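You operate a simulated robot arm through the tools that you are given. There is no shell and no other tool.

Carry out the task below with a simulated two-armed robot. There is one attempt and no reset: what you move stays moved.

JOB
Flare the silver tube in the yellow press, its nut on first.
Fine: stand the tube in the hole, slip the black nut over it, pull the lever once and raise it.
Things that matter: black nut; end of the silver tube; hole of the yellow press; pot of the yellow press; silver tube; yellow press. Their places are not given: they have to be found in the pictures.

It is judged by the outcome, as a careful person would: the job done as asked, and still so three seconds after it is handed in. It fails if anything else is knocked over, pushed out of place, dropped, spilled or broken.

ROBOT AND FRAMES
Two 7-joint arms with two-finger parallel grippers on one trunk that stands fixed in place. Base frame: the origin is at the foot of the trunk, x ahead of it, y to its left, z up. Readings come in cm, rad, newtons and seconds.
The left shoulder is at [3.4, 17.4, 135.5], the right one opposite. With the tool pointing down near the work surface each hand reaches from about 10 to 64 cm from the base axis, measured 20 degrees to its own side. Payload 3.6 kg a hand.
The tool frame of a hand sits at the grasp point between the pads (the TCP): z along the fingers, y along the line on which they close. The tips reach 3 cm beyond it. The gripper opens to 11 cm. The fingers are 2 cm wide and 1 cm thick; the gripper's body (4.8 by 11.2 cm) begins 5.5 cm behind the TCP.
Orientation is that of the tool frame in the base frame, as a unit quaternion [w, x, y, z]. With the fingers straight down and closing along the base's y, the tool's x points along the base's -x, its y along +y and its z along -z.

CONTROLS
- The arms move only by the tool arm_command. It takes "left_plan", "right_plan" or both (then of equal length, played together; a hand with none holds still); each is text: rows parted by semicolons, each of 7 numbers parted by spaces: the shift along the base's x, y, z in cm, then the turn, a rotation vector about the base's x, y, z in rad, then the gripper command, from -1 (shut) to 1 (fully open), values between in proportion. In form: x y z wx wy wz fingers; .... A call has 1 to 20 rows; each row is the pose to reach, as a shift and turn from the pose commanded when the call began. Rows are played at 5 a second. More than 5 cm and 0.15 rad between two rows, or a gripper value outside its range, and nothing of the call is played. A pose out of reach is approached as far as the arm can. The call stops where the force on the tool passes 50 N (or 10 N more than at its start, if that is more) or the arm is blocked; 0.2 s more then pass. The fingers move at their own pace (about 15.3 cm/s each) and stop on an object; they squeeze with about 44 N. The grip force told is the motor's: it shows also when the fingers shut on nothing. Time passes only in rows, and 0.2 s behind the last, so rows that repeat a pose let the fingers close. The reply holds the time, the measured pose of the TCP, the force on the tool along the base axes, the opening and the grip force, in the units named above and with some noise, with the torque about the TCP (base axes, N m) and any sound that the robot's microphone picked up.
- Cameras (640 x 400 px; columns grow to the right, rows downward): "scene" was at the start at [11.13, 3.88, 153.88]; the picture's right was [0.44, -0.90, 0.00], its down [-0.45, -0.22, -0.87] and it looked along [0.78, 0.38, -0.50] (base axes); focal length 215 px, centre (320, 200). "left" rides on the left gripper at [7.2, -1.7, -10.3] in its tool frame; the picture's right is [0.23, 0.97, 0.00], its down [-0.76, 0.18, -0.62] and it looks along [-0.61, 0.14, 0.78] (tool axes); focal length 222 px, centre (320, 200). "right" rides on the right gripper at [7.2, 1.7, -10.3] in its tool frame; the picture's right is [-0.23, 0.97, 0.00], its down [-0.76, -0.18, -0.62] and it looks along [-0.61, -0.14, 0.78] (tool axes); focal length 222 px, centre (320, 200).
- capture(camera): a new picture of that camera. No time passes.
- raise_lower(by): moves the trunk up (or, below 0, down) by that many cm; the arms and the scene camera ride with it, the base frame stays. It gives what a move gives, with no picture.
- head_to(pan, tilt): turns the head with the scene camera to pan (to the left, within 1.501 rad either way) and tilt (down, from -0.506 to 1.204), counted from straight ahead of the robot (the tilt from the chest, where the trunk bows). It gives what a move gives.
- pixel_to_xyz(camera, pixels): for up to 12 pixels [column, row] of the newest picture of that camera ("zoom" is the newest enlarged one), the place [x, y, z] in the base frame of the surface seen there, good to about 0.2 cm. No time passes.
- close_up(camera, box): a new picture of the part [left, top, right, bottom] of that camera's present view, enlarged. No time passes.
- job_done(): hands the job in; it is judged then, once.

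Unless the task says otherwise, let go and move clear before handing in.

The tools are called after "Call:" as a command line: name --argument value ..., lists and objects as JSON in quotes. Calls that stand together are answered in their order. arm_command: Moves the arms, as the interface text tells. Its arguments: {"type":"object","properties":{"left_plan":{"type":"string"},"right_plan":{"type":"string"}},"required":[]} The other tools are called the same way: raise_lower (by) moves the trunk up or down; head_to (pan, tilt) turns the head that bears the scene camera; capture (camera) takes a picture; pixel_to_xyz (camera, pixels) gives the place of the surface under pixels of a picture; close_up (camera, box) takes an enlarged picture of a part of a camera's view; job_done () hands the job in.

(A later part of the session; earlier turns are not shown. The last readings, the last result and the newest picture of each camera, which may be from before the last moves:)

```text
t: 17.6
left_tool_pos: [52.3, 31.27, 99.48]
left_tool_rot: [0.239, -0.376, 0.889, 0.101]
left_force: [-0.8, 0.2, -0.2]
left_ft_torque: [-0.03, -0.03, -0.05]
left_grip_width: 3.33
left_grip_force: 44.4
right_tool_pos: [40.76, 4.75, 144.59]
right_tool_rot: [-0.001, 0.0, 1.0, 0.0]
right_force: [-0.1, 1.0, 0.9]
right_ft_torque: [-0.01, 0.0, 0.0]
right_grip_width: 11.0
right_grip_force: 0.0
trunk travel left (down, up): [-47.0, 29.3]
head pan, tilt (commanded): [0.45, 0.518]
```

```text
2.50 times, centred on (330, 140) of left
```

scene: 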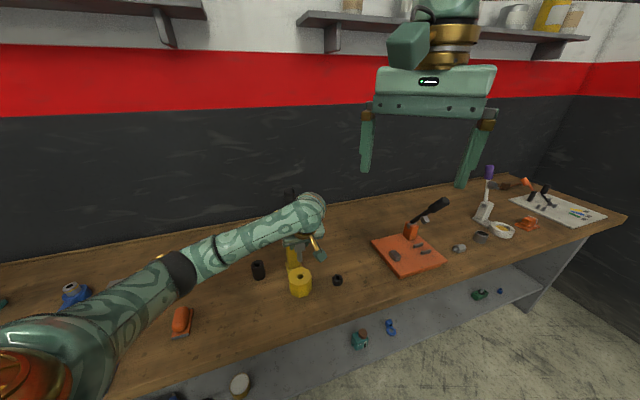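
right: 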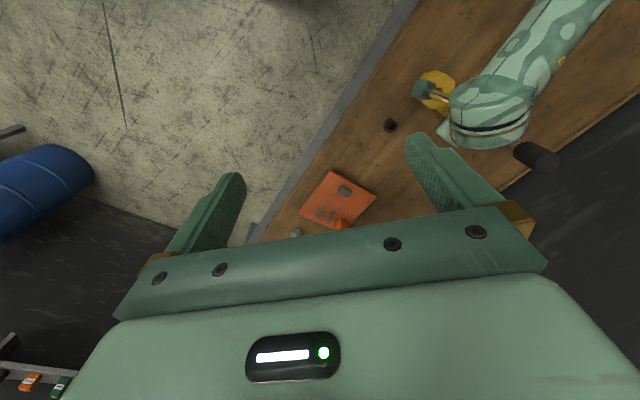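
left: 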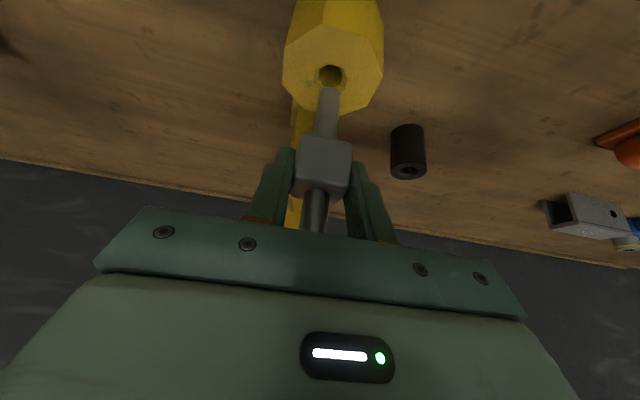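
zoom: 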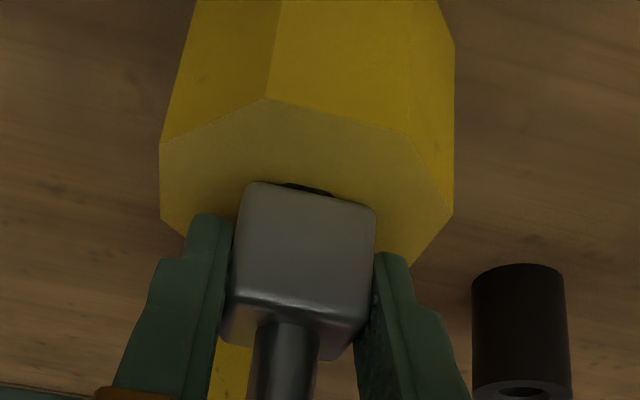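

A small gap (≈0.2 cm) remains. I'll lower 0.2 cm more and then open the fingers slowly.

Call:
arm_command --left_plan "0 0 -0.1 0 0 0 -1; 0 0 -0.2 0 0 0 -1; 0 0 -0.2 0 0 0 -1; 0 0 -0.2 0 0 0 -0.38; 0 0 -0.2 0 0 0 -0.3; 0 0 -0.2 0 0 0 -0.1; 0 0 -0.2 0 0 0 0.1; 0 0 -0.2 0 0 0 0.1"

Call:
close_up --camera "left" --box '[240, 60, 420, 260]'

```text
t: 19.4
left_tool_pos: [52.34, 31.13, 99.44]
left_tool_rot: [0.238, -0.376, 0.89, 0.101]
left_force: [0.3, 0.7, -0.3]
left_ft_torque: [0.01, 0.01, 0.02]
left_grip_width: 6.05
left_grip_force: 0.0
right_tool_pos: [40.9, 4.87, 144.51]
right_tool_rot: [0.0, 0.0, 1.0, 0.0]
right_force: [0.9, 0.0, 0.9]
right_ft_torque: [-0.01, -0.01, -0.04]
right_grip_width: 11.0
right_grip_force: 0.0
trunk travel left (down, up): [-47.0, 29.3]
head pan, tilt (commanded): [0.45, 0.518]
```

```text
2.00 times, centred on (330, 160) of left
```

zoom: 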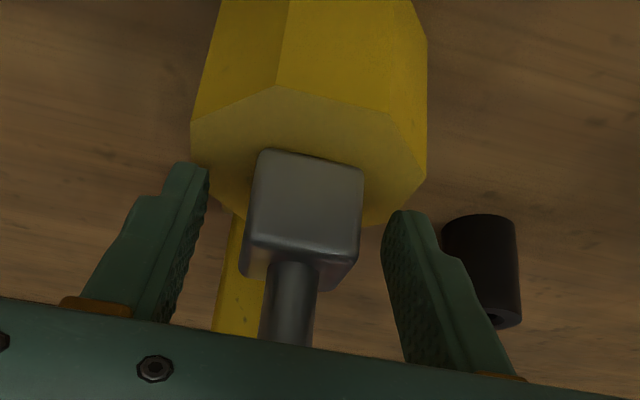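

The tube stands free in the hole. I'll back the hand off along its own axis, up and toward the robot, opening fully, and then check the tube with the scene camera and measure the nut with the right camera.

Call:
arm_command --left_plan "-0.5 -0.5 1.2 0 0 0 0.1; -1.5 -1.5 3.7 0 0 0 0.2; -2.5 -2.5 6.2 0 0 0 0.4; -3.5 -3.5 8.7 0 0 0 0.6; -5.5 -5.5 11 0 0 0 0.8; -7.5 -7.5 13 0 0 0 1"

Call:
capture --camera "left"

Call:
capture --camera "scene"

Call:
close_up --camera "right" --box '[375, 105, 405, 140]'

Call:
pixel_to_xyz --camera "zoom" --pixels '[[353, 181], [404, 216], [388, 287], [320, 319], [268, 284], [285, 214], [305, 200], [380, 195], [400, 250], [355, 305], [293, 302], [275, 250]]'

```text
t: 21.0
left_tool_pos: [45.12, 27.25, 112.78]
left_tool_rot: [0.254, -0.382, 0.877, 0.142]
left_force: [-0.2, -0.2, -0.2]
left_ft_torque: [0.01, 0.01, -0.02]
left_grip_width: 10.99
left_grip_force: 0.0
right_tool_pos: [40.92, 5.02, 144.56]
right_tool_rot: [-0.001, 0.0, 1.0, 0.0]
right_force: [1.2, -0.1, 0.5]
right_ft_torque: [-0.02, 0.01, 0.01]
right_grip_width: 10.99
right_grip_force: 0.0
trunk travel left (down, up): [-47.0, 29.3]
head pan, tilt (commanded): [0.45, 0.518]
stopped in row 6 (left hand): the arm was blocked; the commanded pose is now the measured one
```

```text
taken
```

left: 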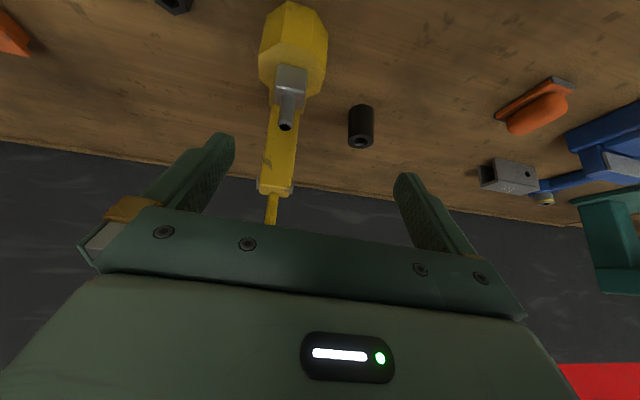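

```text
taken
```

scene: 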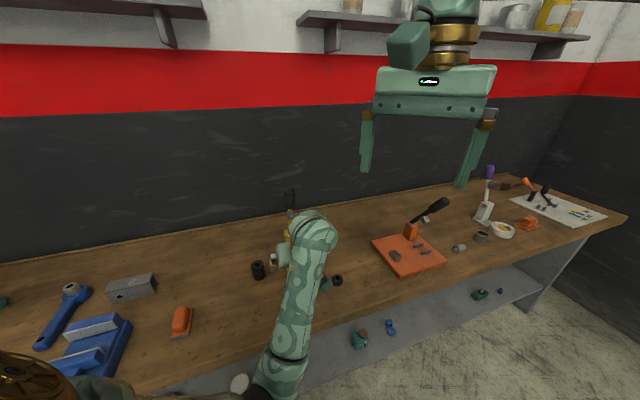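

```text
11.43 times, centred on (390, 122) of right
```

zoom: 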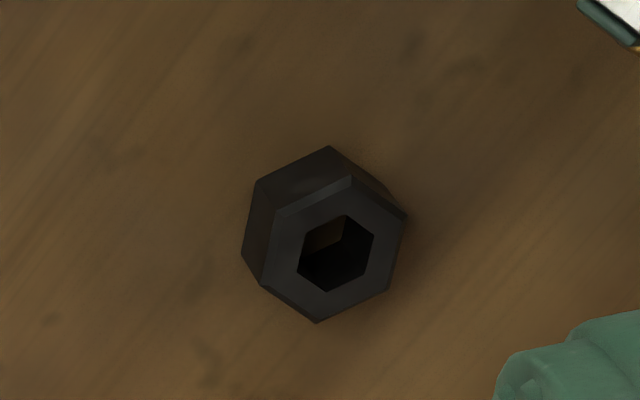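

```text
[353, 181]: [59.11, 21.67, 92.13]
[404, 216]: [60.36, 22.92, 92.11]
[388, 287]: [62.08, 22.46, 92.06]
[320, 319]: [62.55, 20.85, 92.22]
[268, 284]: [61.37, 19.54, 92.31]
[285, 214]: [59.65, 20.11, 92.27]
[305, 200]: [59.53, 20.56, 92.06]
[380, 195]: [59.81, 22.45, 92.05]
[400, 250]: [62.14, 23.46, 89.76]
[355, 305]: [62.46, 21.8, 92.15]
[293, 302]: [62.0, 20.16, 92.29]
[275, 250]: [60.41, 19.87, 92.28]
```

The tube stands in the pot with its collar seated, seen at (290,95) in the left picture. The left arm stalled at a limit while folding in (nothing touched, forces ≈0). The nut centre is (60.85, 21.26), across flats ≈3.0, with flat normals at ≈135.7°, matching my present closing line. I'll check what lies around the nut and elbow.

Call:
pixel_to_xyz --camera "scene" --pixels '[[372, 242], [392, 272], [445, 262], [272, 370], [290, 340], [310, 250], [240, 383], [265, 388], [284, 300], [330, 285], [300, 380]]'

Call:
close_up --camera "scene" --box '[230, 190, 400, 400]'

Call:
close_up --camera "left" --box '[240, 0, 340, 140]'

```text
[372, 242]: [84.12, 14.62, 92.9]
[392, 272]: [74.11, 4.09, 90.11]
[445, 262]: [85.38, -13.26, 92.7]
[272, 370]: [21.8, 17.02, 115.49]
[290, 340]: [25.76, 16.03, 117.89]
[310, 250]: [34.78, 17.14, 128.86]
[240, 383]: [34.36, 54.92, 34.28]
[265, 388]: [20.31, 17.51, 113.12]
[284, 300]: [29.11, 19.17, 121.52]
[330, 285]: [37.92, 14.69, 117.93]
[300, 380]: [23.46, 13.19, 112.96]
```

```text
1.90 times, centred on (315, 295) of scene
```

zoom: 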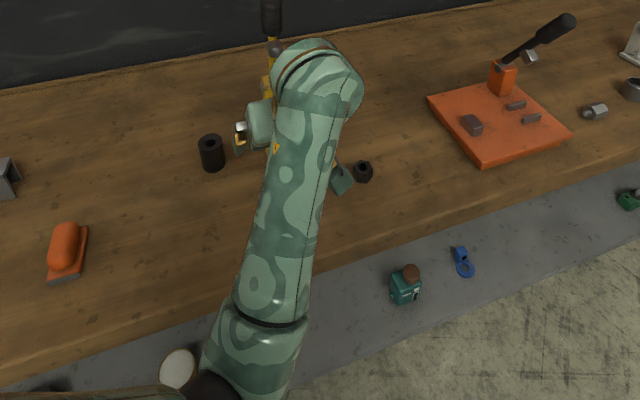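

```text
2.86 times, centred on (290, 70) of left
```

zoom: 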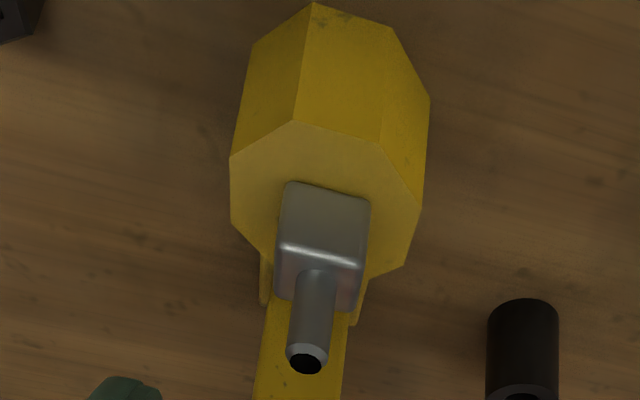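

Nothing lies near the nut, and the elbow was just against the chest. I'll restore the 30° tilt and move out to hover behind and above the nut, fingers open about 6.5 cm.

Call:
arm_command --left_plan "3 -0.5 0 -0.017 0.0005 -0.007 0.8; 6.3 -2 0 -0.034 0.001 -0.014 0.6; 9.3 -4.5 -0.5 -0.05 0.0015 -0.02 0.4; 12 -6.5 -2.5 -0.067 0.002 -0.027 0.2; 13.6 -7.3 -6 -0.084 0.0024 -0.034 0.18; 14.3 -7.45 -10 -0.084 0.0024 -0.034 0.18; 14.3 -7.45 -12.8 -0.084 0.0024 -0.034 0.18; 14.3 -7.45 -12.8 -0.084 0.0024 -0.034 0.18"

Call:
capture --camera "left"

Call:
capture --camera "scene"

Call:
capture --camera "right"

```text
t: 22.8
left_tool_pos: [59.45, 21.23, 99.75]
left_tool_rot: [0.242, -0.382, 0.885, 0.11]
left_force: [0.3, 0.4, 0.1]
left_ft_torque: [-0.01, 0.02, -0.02]
left_grip_width: 6.5
left_grip_force: 0.1
right_tool_pos: [40.87, 4.82, 144.47]
right_tool_rot: [-0.001, 0.0, 1.0, 0.0]
right_force: [-0.5, 0.9, 0.2]
right_ft_torque: [0.01, 0.01, 0.01]
right_grip_width: 11.0
right_grip_force: 0.0
trunk travel left (down, up): [-47.0, 29.3]
head pan, tilt (commanded): [0.45, 0.518]
```

```text
taken
```

left: 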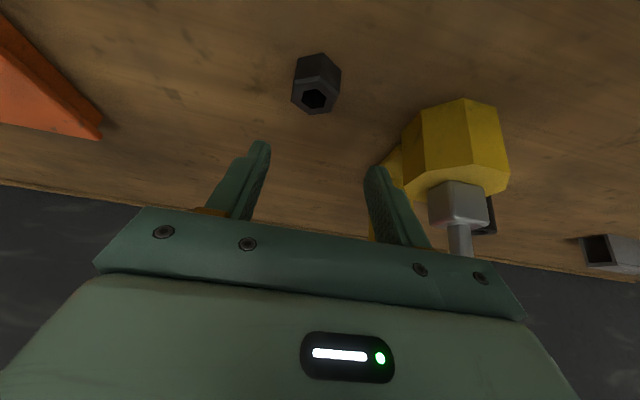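

```text
taken
```

scene: 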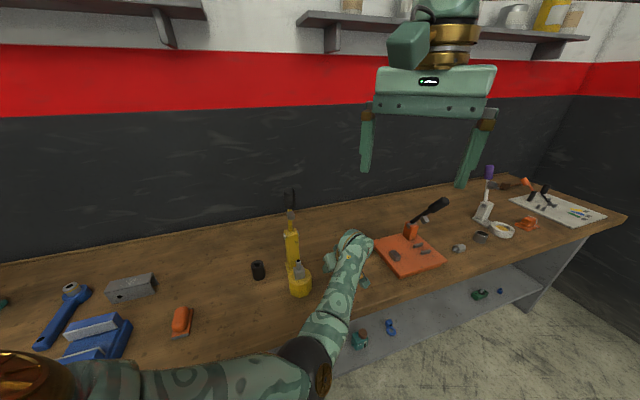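

```text
taken
```

right: 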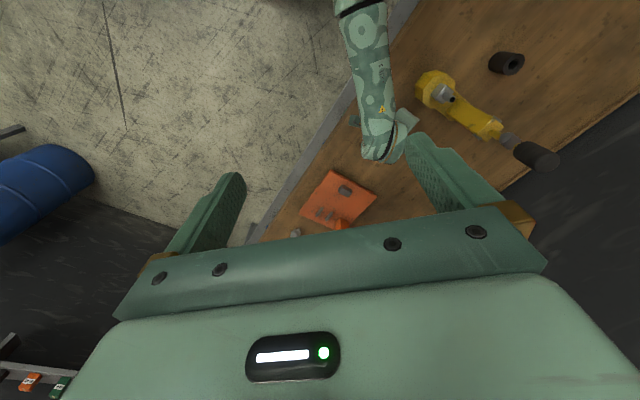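

The hand fell 1.4 cm short in y (a wrist limit with this yaw). The nut's flats also face 75.7°, so I'll turn the hand -60° to that pair, which is a more natural reach, hovering at z≈101.

Call:
arm_command --left_plan "0 0.4 2 0 0 -0.131 0.18; 0 0.8 4 0 0 -0.262 0.18; 0.05 1.2 5 0 0 -0.393 0.18; 0.1 1.5 5 0 0 -0.524 0.18; 0.1 1.7 5 0 0 -0.655 0.18; 0.17 1.78 4 0 0 -0.786 0.18; 0.17 1.78 3 0 0 -0.917 0.18; 0.17 1.78 1 0 0 -1.048 0.18; 0.17 1.78 1 0 0 -1.048 0.18"

Call:
capture --camera "left"

Call:
capture --camera "scene"

```text
t: 24.8
left_tool_pos: [59.4, 21.06, 100.96]
left_tool_rot: [0.256, 0.122, 0.958, -0.034]
left_force: [1.2, 0.3, 0.0]
left_ft_torque: [0.0, -0.01, -0.03]
left_grip_width: 6.5
left_grip_force: 0.0
right_tool_pos: [40.75, 4.8, 144.48]
right_tool_rot: [-0.001, 0.0, 1.0, 0.001]
right_force: [0.4, -0.1, 0.0]
right_ft_torque: [-0.01, -0.01, 0.0]
right_grip_width: 11.0
right_grip_force: 0.0
trunk travel left (down, up): [-47.0, 29.3]
head pan, tilt (commanded): [0.45, 0.518]
```

```text
taken
```

left: 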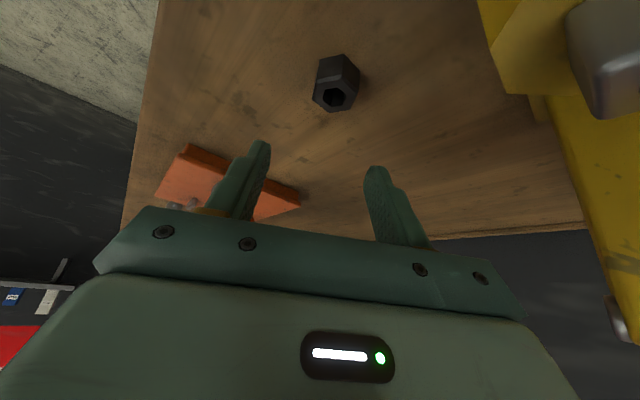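

```text
taken
```

scene: 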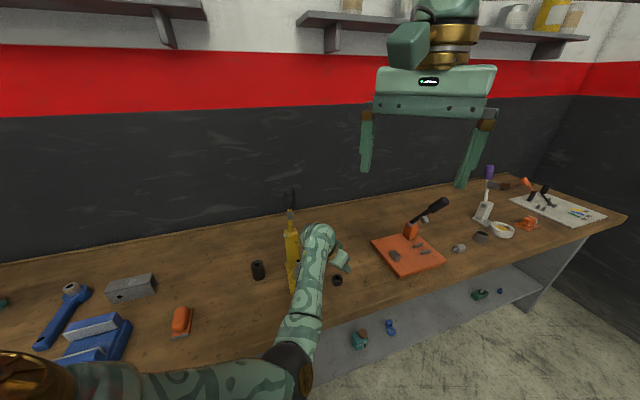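

The nut is at (337,83) in the left picture between the fingers' line. Measured y is 0.5 cm off; I'll hold a moment and re-read to see whether it settles.

Call:
arm_command --left_plan "0 0 0 0 0 0 0.18; 0 0 0 0 0 0 0.18; 0 0 0 0 0 0 0.18"

Call:
close_up --camera "left" --box '[290, 40, 390, 130]'

Call:
pixel_to_xyz --camera "left" --pixels '[[314, 97], [320, 110], [345, 110], [356, 92], [347, 79], [326, 78], [335, 96], [335, 65]]'

```text
t: 25.6
left_tool_pos: [59.44, 21.43, 100.93]
left_tool_rot: [0.256, 0.119, 0.959, -0.033]
left_force: [0.5, -0.2, 0.2]
left_ft_torque: [-0.02, -0.01, 0.02]
left_grip_width: 6.49
left_grip_force: 0.1
right_tool_pos: [40.9, 5.0, 144.62]
right_tool_rot: [-0.001, 0.0, 1.0, -0.001]
right_force: [-0.4, 0.8, -0.2]
right_ft_torque: [0.04, -0.02, -0.04]
right_grip_width: 11.0
right_grip_force: 0.0
trunk travel left (down, up): [-47.0, 29.3]
head pan, tilt (commanded): [0.45, 0.518]
```

```text
4.44 times, centred on (340, 85) of left
```

zoom: 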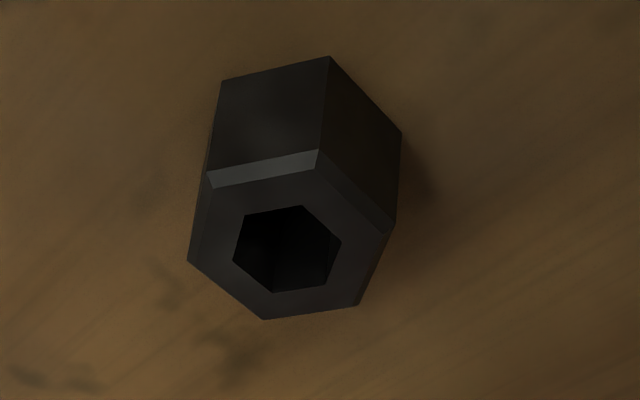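

```text
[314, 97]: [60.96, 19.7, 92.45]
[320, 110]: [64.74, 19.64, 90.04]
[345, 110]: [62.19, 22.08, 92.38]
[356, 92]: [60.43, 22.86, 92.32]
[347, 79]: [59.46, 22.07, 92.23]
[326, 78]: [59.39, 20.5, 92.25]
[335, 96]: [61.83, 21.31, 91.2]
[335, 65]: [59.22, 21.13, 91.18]
```

The arm settled to within 0.15 cm. The nut's flats are square to the fingers; I'll descend 5 cm and check centring before the final approach.

Call:
arm_command --left_plan "0 0 -2 0 0 0 0.18; 0 0 -4 0 0 0 0.18; 0 0 -5.5 0 0 0 0.18; 0 0 -5.5 0 0 0 0.18; 0 0 -5.5 0 0 0 0.18"

Call:
capture --camera "left"

Call:
close_up --camera "left" --box '[220, 60, 420, 250]'

```text
t: 26.8
left_tool_pos: [59.44, 21.35, 95.38]
left_tool_rot: [0.256, 0.12, 0.959, -0.033]
left_force: [-1.4, -0.1, 0.7]
left_ft_torque: [-0.02, 0.02, 0.0]
left_grip_width: 6.49
left_grip_force: 0.1
right_tool_pos: [40.85, 4.95, 144.62]
right_tool_rot: [-0.001, 0.0, 1.0, 0.0]
right_force: [-0.6, -0.3, -0.6]
right_ft_torque: [0.01, 0.01, -0.02]
right_grip_width: 10.99
right_grip_force: 0.0
trunk travel left (down, up): [-47.0, 29.3]
head pan, tilt (commanded): [0.45, 0.518]
```

```text
taken
```

left: 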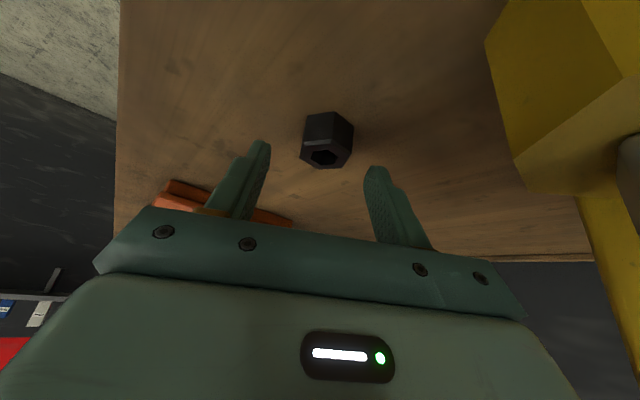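

```text
2.11 times, centred on (320, 155) of left
```

zoom: 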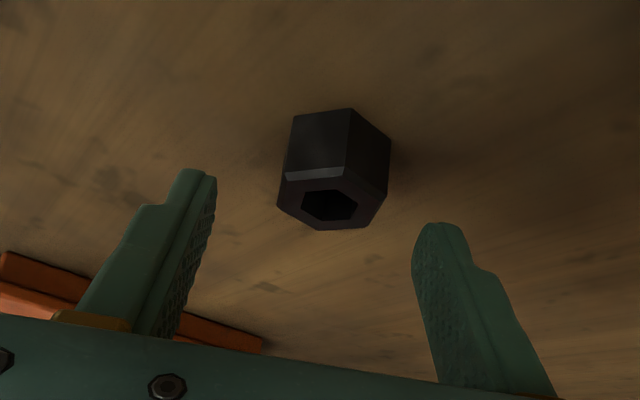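

The nut is ≈0.2 cm toward the right finger. I'll shift (0.05, 0.2), go down 1.85 cm to TCP z≈93.5, and close on the flats.

Call:
arm_command --left_plan "0.05 0.2 -0.7 0 0 0 0.18; 0.05 0.2 -1.4 0 0 0 0.18; 0.05 0.2 -1.85 0 0 0 0.18; 0.05 0.2 -1.85 0 0 0 0; 0.05 0.2 -1.85 0 0 0 -0.2; 0.05 0.2 -1.85 0 0 0 -0.4; 0.05 0.2 -1.85 0 0 0 -1; 0.05 0.2 -1.85 0 0 0 -1; 0.05 0.2 -1.85 0 0 0 -1"

Call:
close_up --camera "left" --box '[220, 60, 420, 250]'

```text
t: 28.8
left_tool_pos: [59.48, 21.53, 93.5]
left_tool_rot: [0.256, 0.119, 0.959, -0.033]
left_force: [0.7, 0.2, 1.6]
left_ft_torque: [0.01, 0.0, 0.0]
left_grip_width: 4.38
left_grip_force: 43.6
right_tool_pos: [40.8, 4.9, 144.63]
right_tool_rot: [0.0, -0.001, 1.0, -0.001]
right_force: [0.6, 0.1, 0.4]
right_ft_torque: [-0.02, 0.0, 0.01]
right_grip_width: 11.03
right_grip_force: 0.1
trunk travel left (down, up): [-47.0, 29.3]
head pan, tilt (commanded): [0.45, 0.518]
```

```text
2.11 times, centred on (320, 155) of left
```

zoom: 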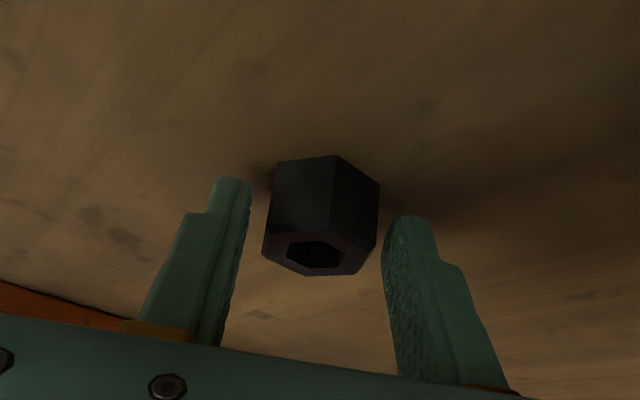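

The grip stopped at 4.38 cm, yet the picture shows a gap at the left finger (≈(250,230) in the zoom). I'll measure the fingers and nut before doing anything else.

Call:
capture --camera "left"

Call:
pixel_to_xyz --camera "left" --pixels '[[284, 175], [282, 190], [278, 205], [354, 178], [358, 195], [362, 215], [296, 180], [347, 180], [300, 140], [325, 190], [345, 150], [280, 150]]'

Call:
close_up --camera "left" --box '[265, 110, 375, 210]'

Call:
close_up --camera "scene" --box '[290, 220, 380, 310]'

```text
taken
```

left: 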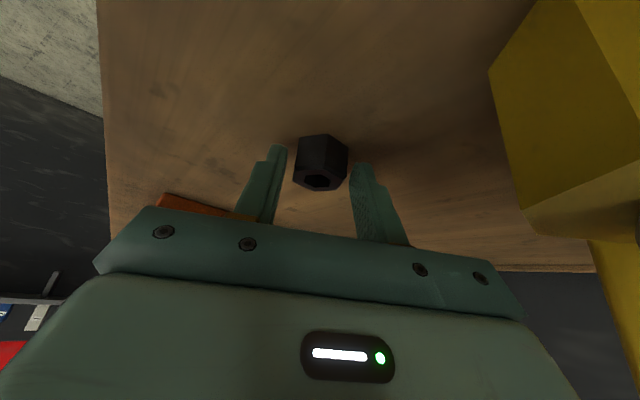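

```text
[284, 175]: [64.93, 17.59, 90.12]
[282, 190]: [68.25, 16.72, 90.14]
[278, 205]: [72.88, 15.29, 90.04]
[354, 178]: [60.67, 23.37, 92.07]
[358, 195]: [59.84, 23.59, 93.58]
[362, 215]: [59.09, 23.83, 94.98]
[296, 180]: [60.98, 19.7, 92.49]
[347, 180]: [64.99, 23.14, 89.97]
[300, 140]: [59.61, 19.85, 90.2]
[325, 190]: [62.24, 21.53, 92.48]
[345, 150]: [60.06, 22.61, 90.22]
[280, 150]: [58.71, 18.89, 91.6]
```

```text
4.00 times, centred on (320, 160) of left
```

zoom: 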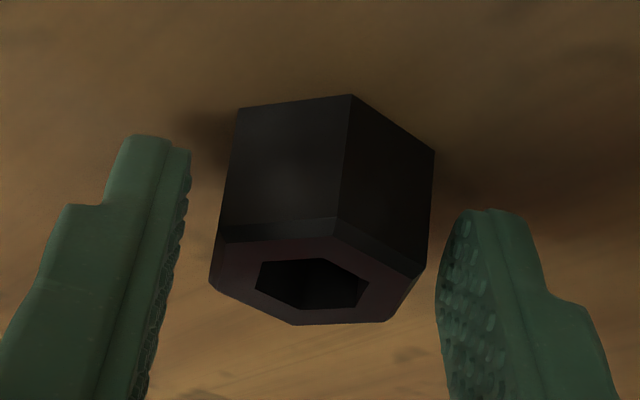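

```text
4.44 times, centred on (335, 265) of scene
```

zoom: 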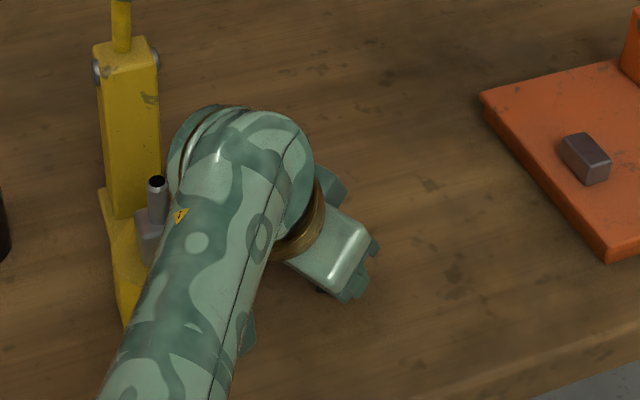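

Measured gaps of ≈0.5 cm remain on both sides of the nut, so the fingers may still be under way or snagged. I'll repeat the closing for a moment and re-read.

Call:
arm_command --left_plan "0 0 0 0 0 0 -1; 0 0 0 0 0 0 -1; 0 0 0 0 0 0 -1"

Call:
close_up --camera "left" --box '[265, 110, 375, 210]'

```text
t: 29.6
left_tool_pos: [59.51, 21.44, 93.52]
left_tool_rot: [0.256, 0.119, 0.959, -0.033]
left_force: [-0.1, 0.3, 0.1]
left_ft_torque: [0.04, -0.02, -0.06]
left_grip_width: 4.35
left_grip_force: 43.9
right_tool_pos: [40.8, 4.98, 144.62]
right_tool_rot: [-0.002, 0.0, 1.0, 0.0]
right_force: [0.3, 0.0, 0.3]
right_ft_torque: [0.02, -0.01, 0.0]
right_grip_width: 10.98
right_grip_force: 0.0
trunk travel left (down, up): [-47.0, 29.3]
head pan, tilt (commanded): [0.45, 0.518]
```

```text
4.00 times, centred on (320, 160) of left
```

zoom: 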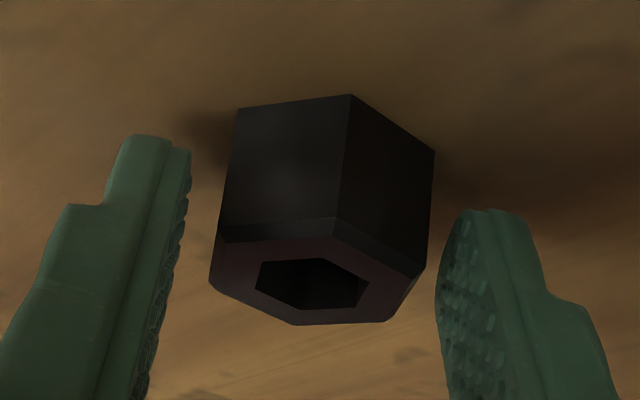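

The fingers hold firmly at 4.35 cm, so they may actually be clamping the nut through its corners. I'll lift 1.5 cm gently and see whether the nut comes along.

Call:
arm_command --left_plan "0 0 0.5 0 0 0 -1; 0 0 1 0 0 0 -1; 0 0 1.5 0 0 0 -1; 0 0 1.5 0 0 0 -1"

Call:
close_up --camera "left" --box '[265, 110, 375, 210]'

Call:
capture --camera "left"

```text
t: 30.6
left_tool_pos: [59.31, 21.46, 95.09]
left_tool_rot: [0.256, 0.12, 0.959, -0.033]
left_force: [-0.1, 0.2, 0.7]
left_ft_torque: [0.0, 0.01, 0.01]
left_grip_width: 4.34
left_grip_force: 43.4
right_tool_pos: [40.91, 4.9, 144.38]
right_tool_rot: [-0.001, 0.0, 1.0, 0.0]
right_force: [-0.4, 0.7, -0.6]
right_ft_torque: [-0.03, 0.03, -0.01]
right_grip_width: 10.98
right_grip_force: 0.0
trunk travel left (down, up): [-47.0, 29.3]
head pan, tilt (commanded): [0.45, 0.518]
```

```text
4.00 times, centred on (320, 160) of left
```

zoom: 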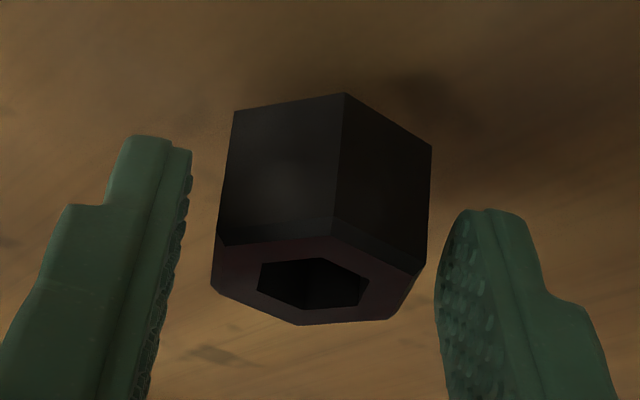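

```text
taken
```

left: 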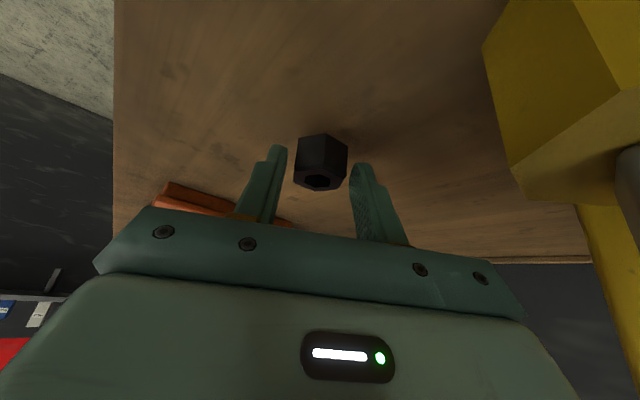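

The nut came up with the hand (its shadow has moved off), held firmly. I'll raise it to z≈110 and carry it around to hover above the tube, going in −x first and then +y to stay clear of the lever.

Call:
arm_command --left_plan "0 0 3.5 0 0 0 -1; 0 0 7.5 0 0 0 -1; 0 0 11.5 0 0 0 -1; -2 0 15 0 0 0 -1; -4.5 0.5 15 0 0 0 -1; -7 1 15 0 0 0 -1; -7.7 3.5 15 0 0 0 -1; -7.7 6 15 0 0 0 -1; -7.7 8.5 15 0 0 0 -1; -7.6 10.6 15 0 0 0 -1; -7.6 10.6 15 0 0 0 -1; -7.6 10.6 15 0 0 0 -1"

Call:
capture --camera "left"

Call:
capture --camera "scene"

Call:
capture --camera "right"

```text
t: 33.2
left_tool_pos: [52.0, 32.05, 110.04]
left_tool_rot: [0.256, 0.12, 0.959, -0.033]
left_force: [0.3, 0.8, -1.0]
left_ft_torque: [0.01, 0.02, -0.04]
left_grip_width: 4.31
left_grip_force: 43.7
right_tool_pos: [40.9, 4.88, 144.64]
right_tool_rot: [-0.001, 0.0, 1.0, -0.001]
right_force: [0.6, 0.3, -0.1]
right_ft_torque: [0.0, -0.01, 0.0]
right_grip_width: 10.98
right_grip_force: 0.0
trunk travel left (down, up): [-47.0, 29.3]
head pan, tilt (commanded): [0.45, 0.518]
```

```text
taken
```

left: 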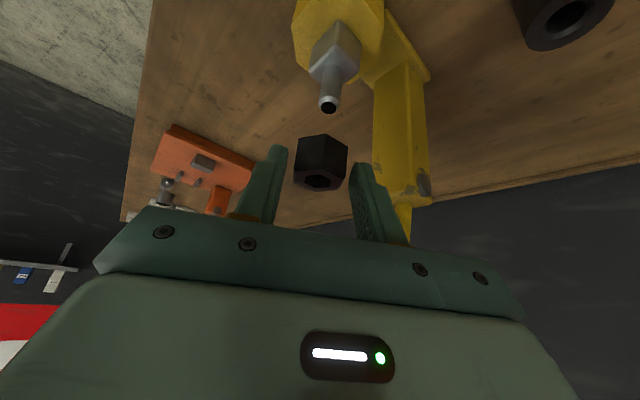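

```text
taken
```

scene: 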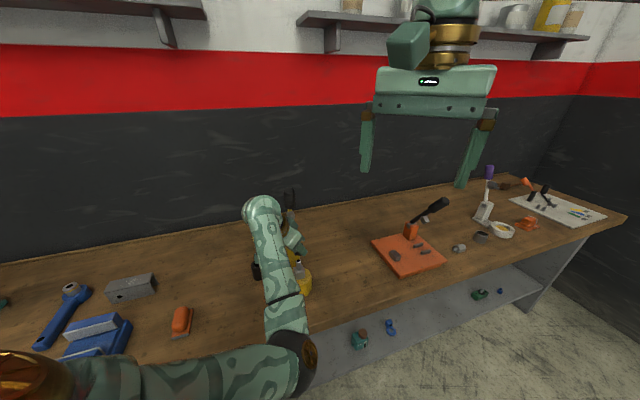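

```text
taken
```

right: 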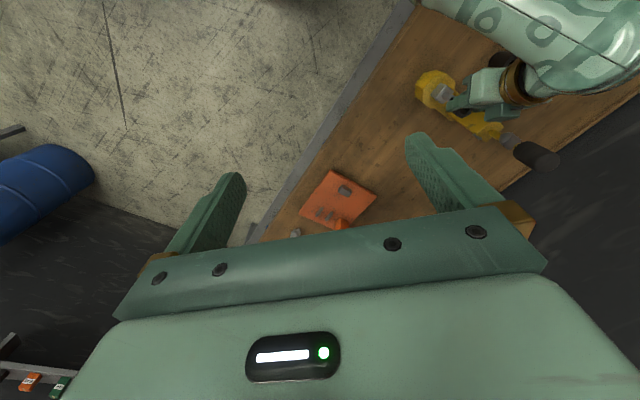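

The nut (320,165) hovers near the tube end (328,105) in the left picture, and the right camera now has a view too. I'll zoom in on both.

Call:
close_up --camera "right" --box '[405, 55, 525, 140]'

Call:
close_up --camera "scene" --box '[260, 215, 330, 305]'

Call:
close_up --camera "left" --box '[270, 70, 380, 200]'

Call:
pixel_to_xyz --camera "zoom" --pixels '[[318, 102], [340, 105], [295, 100], [318, 85], [318, 118], [312, 60], [240, 290], [300, 335], [370, 320], [400, 260], [330, 240], [260, 265]]'

```text
4.71 times, centred on (465, 98) of right
```

zoom: 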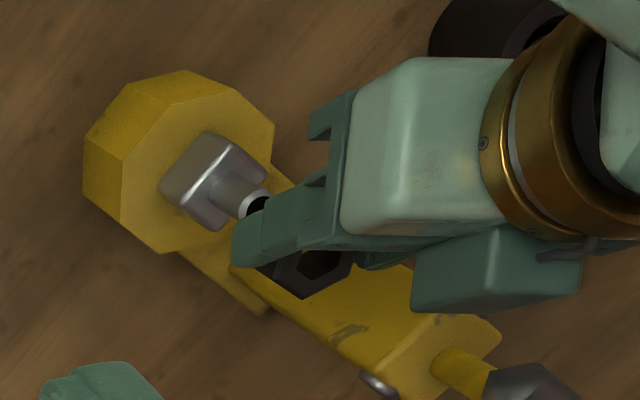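

```text
4.44 times, centred on (295, 260) of scene
```

zoom: 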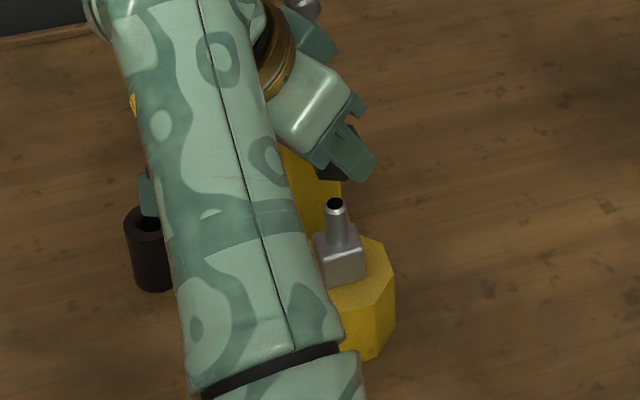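

```text
3.08 times, centred on (325, 135) of left
```

zoom: 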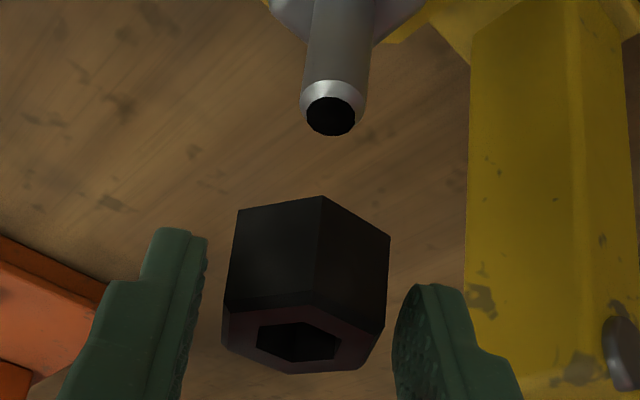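

```text
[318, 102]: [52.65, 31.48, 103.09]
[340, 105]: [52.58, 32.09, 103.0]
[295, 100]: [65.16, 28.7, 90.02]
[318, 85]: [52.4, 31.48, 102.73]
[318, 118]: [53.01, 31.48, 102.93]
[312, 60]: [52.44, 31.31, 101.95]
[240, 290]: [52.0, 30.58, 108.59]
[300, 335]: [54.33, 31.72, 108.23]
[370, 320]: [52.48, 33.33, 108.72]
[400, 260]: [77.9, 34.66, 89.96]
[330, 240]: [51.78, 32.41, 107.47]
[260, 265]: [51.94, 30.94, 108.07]
```

Call:
pixel_to_xyz --camera "zoom" --pixels '[[333, 83], [333, 132], [304, 108], [362, 108], [312, 88], [355, 88], [312, 126], [354, 126], [336, 40], [330, 60], [345, 60], [320, 60]]'

Call:
pixel_to_xyz --camera "zoom" --pixels '[[232, 312], [228, 340], [290, 369], [356, 364], [380, 334], [316, 305], [242, 213], [322, 199], [387, 239], [250, 325], [350, 335], [300, 318]]'

```text
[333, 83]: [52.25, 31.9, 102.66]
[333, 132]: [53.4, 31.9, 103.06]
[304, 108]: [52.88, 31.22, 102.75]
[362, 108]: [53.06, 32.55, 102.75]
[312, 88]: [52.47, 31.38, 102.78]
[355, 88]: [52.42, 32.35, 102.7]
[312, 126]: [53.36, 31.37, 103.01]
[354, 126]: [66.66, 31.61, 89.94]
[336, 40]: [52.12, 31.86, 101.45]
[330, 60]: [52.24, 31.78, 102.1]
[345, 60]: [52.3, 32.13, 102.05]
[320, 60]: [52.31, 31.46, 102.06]
```

```text
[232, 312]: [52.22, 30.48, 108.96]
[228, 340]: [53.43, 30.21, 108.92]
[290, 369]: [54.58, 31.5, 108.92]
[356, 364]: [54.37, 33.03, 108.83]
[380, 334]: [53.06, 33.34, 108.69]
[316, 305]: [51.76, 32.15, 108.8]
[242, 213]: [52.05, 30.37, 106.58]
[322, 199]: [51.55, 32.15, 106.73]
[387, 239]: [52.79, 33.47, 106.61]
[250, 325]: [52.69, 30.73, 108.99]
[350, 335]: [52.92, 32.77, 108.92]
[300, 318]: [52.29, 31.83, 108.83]
```

In the same picture the tube axis is at ≈(52.97, 31.83) and the nut's centre at ≈(53.24, 31.79), bottom at 106.6 and level. I'll shift (-0.26, +0.04) and lower 2.8 cm to just above the tube end, then re-measure.

Call:
arm_command --left_plan "-0.26 0.04 -0.5 0 0 0 -1; -0.26 0.04 -1.5 0 0 0 -1; -0.26 0.04 -2.3 0 0 0 -1; -0.26 0.04 -2.8 0 0 0 -1; -0.26 0.04 -2.8 0 0 0 -1; -0.26 0.04 -2.8 0 0 0 -1"

Call:
close_up --camera "right" --box '[425, 65, 485, 125]'

Call:
close_up --camera "left" --box '[280, 100, 370, 200]'

Call:
pixel_to_xyz --camera "zoom" --pixels '[[320, 100], [300, 100], [340, 100], [325, 60], [325, 40], [320, 120], [310, 80], [335, 80]]'

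```text
t: 34.6
left_tool_pos: [51.62, 32.12, 107.23]
left_tool_rot: [0.256, 0.119, 0.959, -0.033]
left_force: [-0.2, -0.8, 1.0]
left_ft_torque: [0.02, 0.0, 0.01]
left_grip_width: 4.27
left_grip_force: 44.2
right_tool_pos: [40.9, 4.9, 144.54]
right_tool_rot: [0.0, 0.0, 1.0, 0.001]
right_force: [0.6, 0.2, 0.6]
right_ft_torque: [0.0, 0.02, -0.01]
right_grip_width: 11.01
right_grip_force: 0.1
trunk travel left (down, up): [-47.0, 29.3]
head pan, tilt (commanded): [0.45, 0.518]
```

```text
6.67 times, centred on (455, 95) of right
```

zoom: 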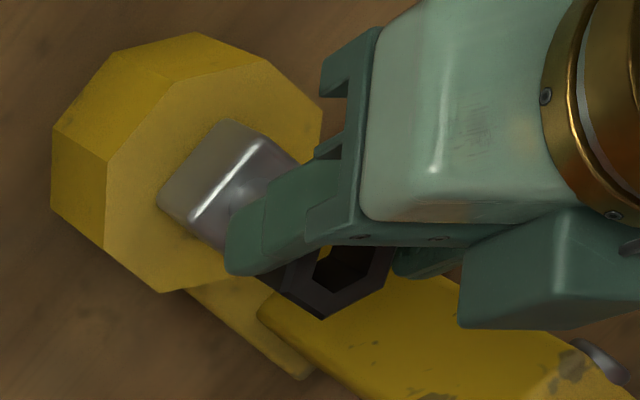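

```text
4.00 times, centred on (325, 150) of left
```

zoom: 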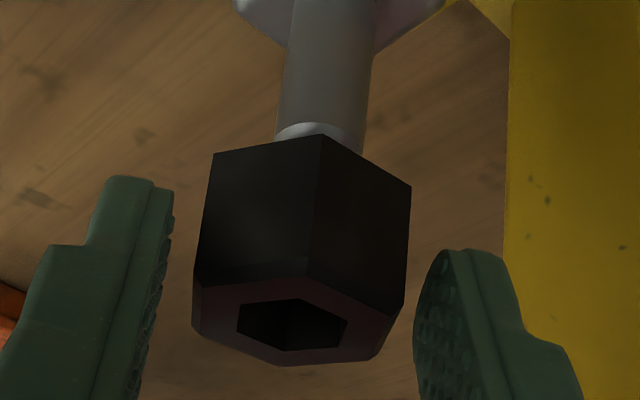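

```text
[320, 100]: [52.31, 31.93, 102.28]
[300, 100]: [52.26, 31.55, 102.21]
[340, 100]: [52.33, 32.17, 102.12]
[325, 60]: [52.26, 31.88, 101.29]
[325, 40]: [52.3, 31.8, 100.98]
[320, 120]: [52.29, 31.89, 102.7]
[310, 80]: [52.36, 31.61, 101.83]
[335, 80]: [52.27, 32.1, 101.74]
```

Call:
pixel_to_xyz --camera "zoom" --pixels '[[200, 285], [196, 328], [280, 361], [372, 354], [400, 310], [305, 275], [300, 290], [290, 355], [215, 160], [322, 140], [408, 190], [225, 310]]'

Call:
close_up --camera "right" --box '[440, 85, 480, 120]'

Call:
pixel_to_xyz --camera "zoom" --pixels '[[260, 295], [300, 325], [350, 330], [400, 250], [330, 280], [280, 290], [390, 280], [250, 270], [320, 310], [370, 300]]'

```text
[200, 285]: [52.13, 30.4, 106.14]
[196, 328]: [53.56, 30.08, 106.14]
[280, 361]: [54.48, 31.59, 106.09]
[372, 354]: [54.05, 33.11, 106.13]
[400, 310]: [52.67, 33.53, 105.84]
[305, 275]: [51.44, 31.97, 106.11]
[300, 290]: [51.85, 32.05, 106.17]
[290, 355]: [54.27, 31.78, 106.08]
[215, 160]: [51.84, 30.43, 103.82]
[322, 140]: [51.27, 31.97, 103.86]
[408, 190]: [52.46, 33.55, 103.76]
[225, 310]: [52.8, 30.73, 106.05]
```

```text
11.43 times, centred on (460, 102) of right
```

zoom: 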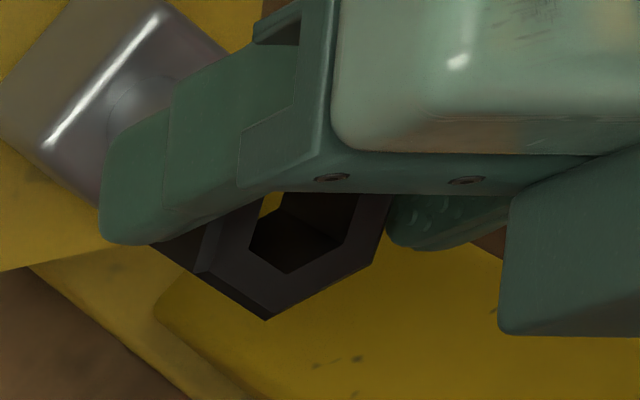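

```text
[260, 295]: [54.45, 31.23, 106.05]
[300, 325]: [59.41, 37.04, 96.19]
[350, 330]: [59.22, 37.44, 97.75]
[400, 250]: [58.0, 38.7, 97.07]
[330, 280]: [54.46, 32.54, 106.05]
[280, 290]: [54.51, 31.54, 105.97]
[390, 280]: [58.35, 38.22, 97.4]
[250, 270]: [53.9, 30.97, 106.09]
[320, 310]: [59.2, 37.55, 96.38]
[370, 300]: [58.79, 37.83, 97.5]
```

Nut centre is now ≈(53.05, 31.76), tube axis ≈(53.02, 31.81), nut bottom at 103.8 against the tube top at 103.05. I'll lower 1.2 cm in small steps and read the force.

Call:
arm_command --left_plan "0 0 -0.4 0 0 0 -1; 0 0 -0.7 0 0 0 -1; 0 0 -0.9 0 0 0 -1; 0 0 -1.05 0 0 0 -1; 0 0 -1.2 0 0 0 -1; 0 0 -1.2 0 0 0 -1"

Call:
close_up --camera "left" --box '[280, 100, 370, 200]'

Call:
close_up --camera "right" --box '[425, 70, 485, 125]'

```text
t: 36.0
left_tool_pos: [51.62, 32.07, 106.01]
left_tool_rot: [0.256, 0.12, 0.959, -0.033]
left_force: [-0.3, -0.4, 0.0]
left_ft_torque: [0.01, 0.02, 0.02]
left_grip_width: 4.26
left_grip_force: 43.8
right_tool_pos: [40.74, 4.87, 144.5]
right_tool_rot: [-0.001, 0.0, 1.0, 0.0]
right_force: [0.8, 0.0, -0.2]
right_ft_torque: [0.02, -0.01, 0.0]
right_grip_width: 10.97
right_grip_force: 0.1
trunk travel left (down, up): [-47.0, 29.3]
head pan, tilt (commanded): [0.45, 0.518]
```

```text
4.00 times, centred on (325, 150) of left
```

zoom: 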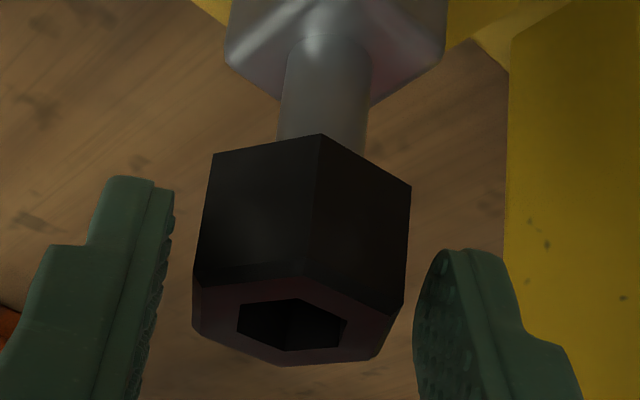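

```text
7.27 times, centred on (455, 98) of right
```

zoom: 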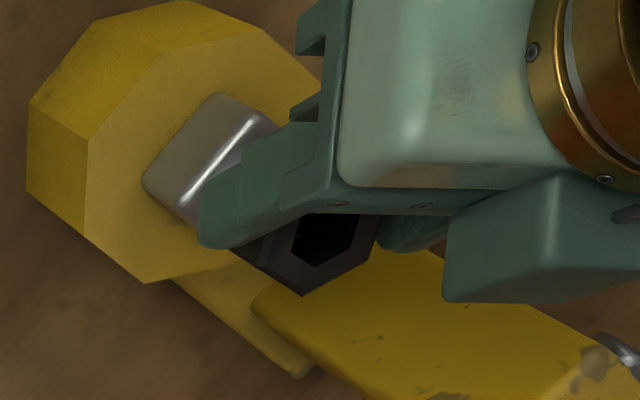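

No force at 102.6, so the nut's bore is already over the tube tip. I'll continue down in small steps.

Call:
arm_command --left_plan "0 0 -0.3 0 0 0 -1; 0 0 -0.6 0 0 0 -1; 0 0 -0.9 0 0 0 -1; 0 0 -1.2 0 0 0 -1; 0 0 -1.2 0 0 0 -1"

Call:
close_up --camera "left" --box '[280, 100, 370, 200]'

Call:
close_up --camera "right" --box '[425, 70, 485, 125]'

```text
t: 37.2
left_tool_pos: [51.52, 32.11, 104.8]
left_tool_rot: [0.257, 0.119, 0.958, -0.033]
left_force: [0.2, 0.3, -0.1]
left_ft_torque: [-0.02, 0.03, 0.05]
left_grip_width: 4.24
left_grip_force: 43.5
right_tool_pos: [40.93, 4.83, 144.45]
right_tool_rot: [-0.001, 0.0, 1.0, 0.0]
right_force: [0.4, -1.0, 0.4]
right_ft_torque: [-0.07, 0.04, 0.01]
right_grip_width: 11.01
right_grip_force: 0.1
trunk travel left (down, up): [-47.0, 29.3]
head pan, tilt (commanded): [0.45, 0.518]
```

```text
4.00 times, centred on (325, 150) of left
```

zoom: 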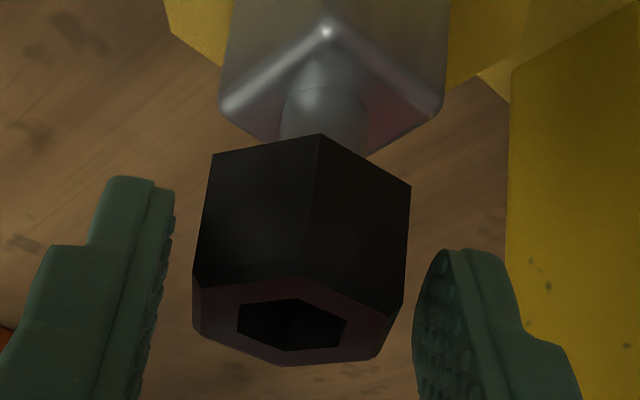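

```text
7.27 times, centred on (455, 98) of right
```

zoom: 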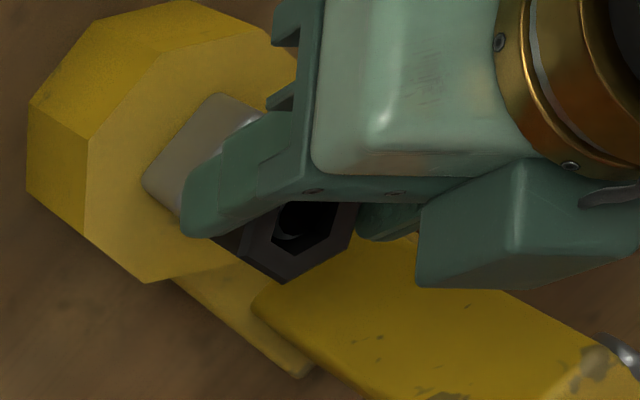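

The tube tip is now visible inside the nut's bore (right zoom (290,220)), still no force. I'll lower another 1.6 cm to near the collar and then release slowly.

Call:
arm_command --left_plan "0 0 -0.4 0 0 0 -1; 0 0 -0.8 0 0 0 -1; 0 0 -1.2 0 0 0 -1; 0 0 -1.6 0 0 0 -1; 0 0 -1.6 0 0 0 -1"

Call:
close_up --camera "left" --box '[280, 100, 370, 200]'

Call:
close_up --camera "right" --box '[425, 70, 485, 125]'

```text
t: 38.4
left_tool_pos: [51.48, 32.01, 103.34]
left_tool_rot: [0.256, 0.12, 0.959, -0.032]
left_force: [-0.8, -0.6, -1.4]
left_ft_torque: [-0.02, 0.0, 0.02]
left_grip_width: 4.22
left_grip_force: 43.4
right_tool_pos: [40.84, 4.83, 144.64]
right_tool_rot: [0.0, 0.0, 1.0, 0.001]
right_force: [-0.5, -0.4, 0.8]
right_ft_torque: [-0.02, -0.01, 0.0]
right_grip_width: 10.98
right_grip_force: 0.0
trunk travel left (down, up): [-47.0, 29.3]
head pan, tilt (commanded): [0.45, 0.518]
```

```text
4.00 times, centred on (325, 150) of left
```

zoom: 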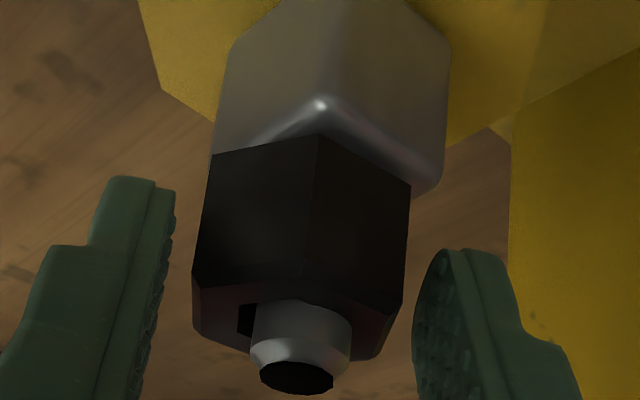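

```text
7.27 times, centred on (455, 98) of right
```

zoom: 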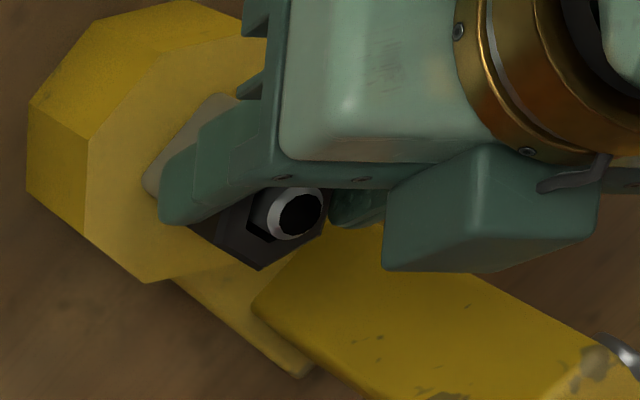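

The nut is on, with the tube end protruding through it at (295,375). I'll open the fingers and check that the nut drops on to the collar.

Call:
arm_command --left_plan "0 0 0 0 0 0 -0.2; 0 0 0 0 0 0 0; 0 0 0 0 0 0 0.2; 0 0 0 0 0 0 0.2"

Call:
close_up --camera "left" --box '[260, 60, 400, 220]'

Call:
close_up --camera "right" --box '[425, 70, 485, 125]'

```text
t: 39.4
left_tool_pos: [51.47, 31.99, 103.22]
left_tool_rot: [0.257, 0.12, 0.958, -0.034]
left_force: [-0.3, 0.8, -0.1]
left_ft_torque: [0.01, 0.02, 0.0]
left_grip_width: 6.6
left_grip_force: 0.0
right_tool_pos: [40.92, 5.01, 144.52]
right_tool_rot: [-0.002, 0.0, 1.0, 0.0]
right_force: [-0.1, 0.4, -0.2]
right_ft_torque: [-0.01, 0.01, 0.01]
right_grip_width: 11.01
right_grip_force: 0.0
trunk travel left (down, up): [-47.0, 29.3]
head pan, tilt (commanded): [0.45, 0.518]
```

```text
2.50 times, centred on (330, 140) of left
```

zoom: 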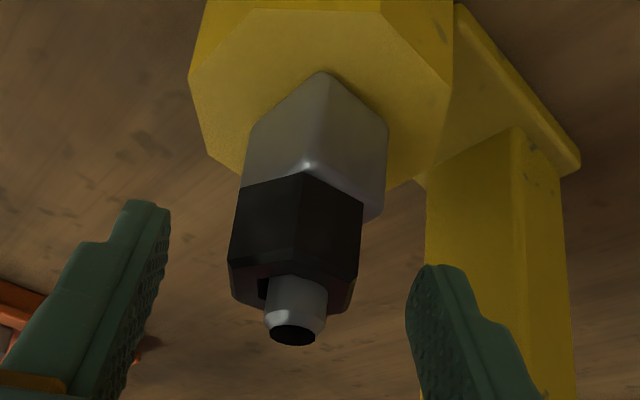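

```text
7.27 times, centred on (455, 98) of right
```

zoom: 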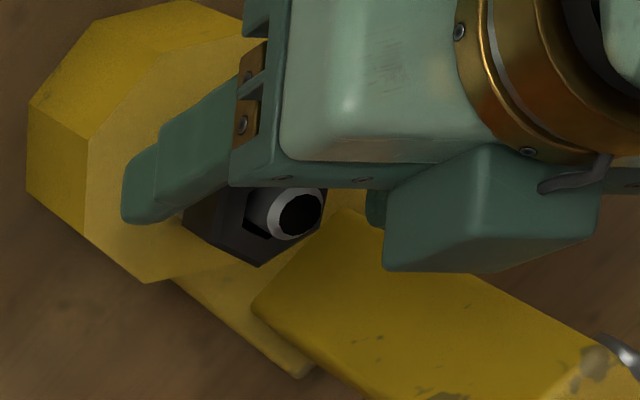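

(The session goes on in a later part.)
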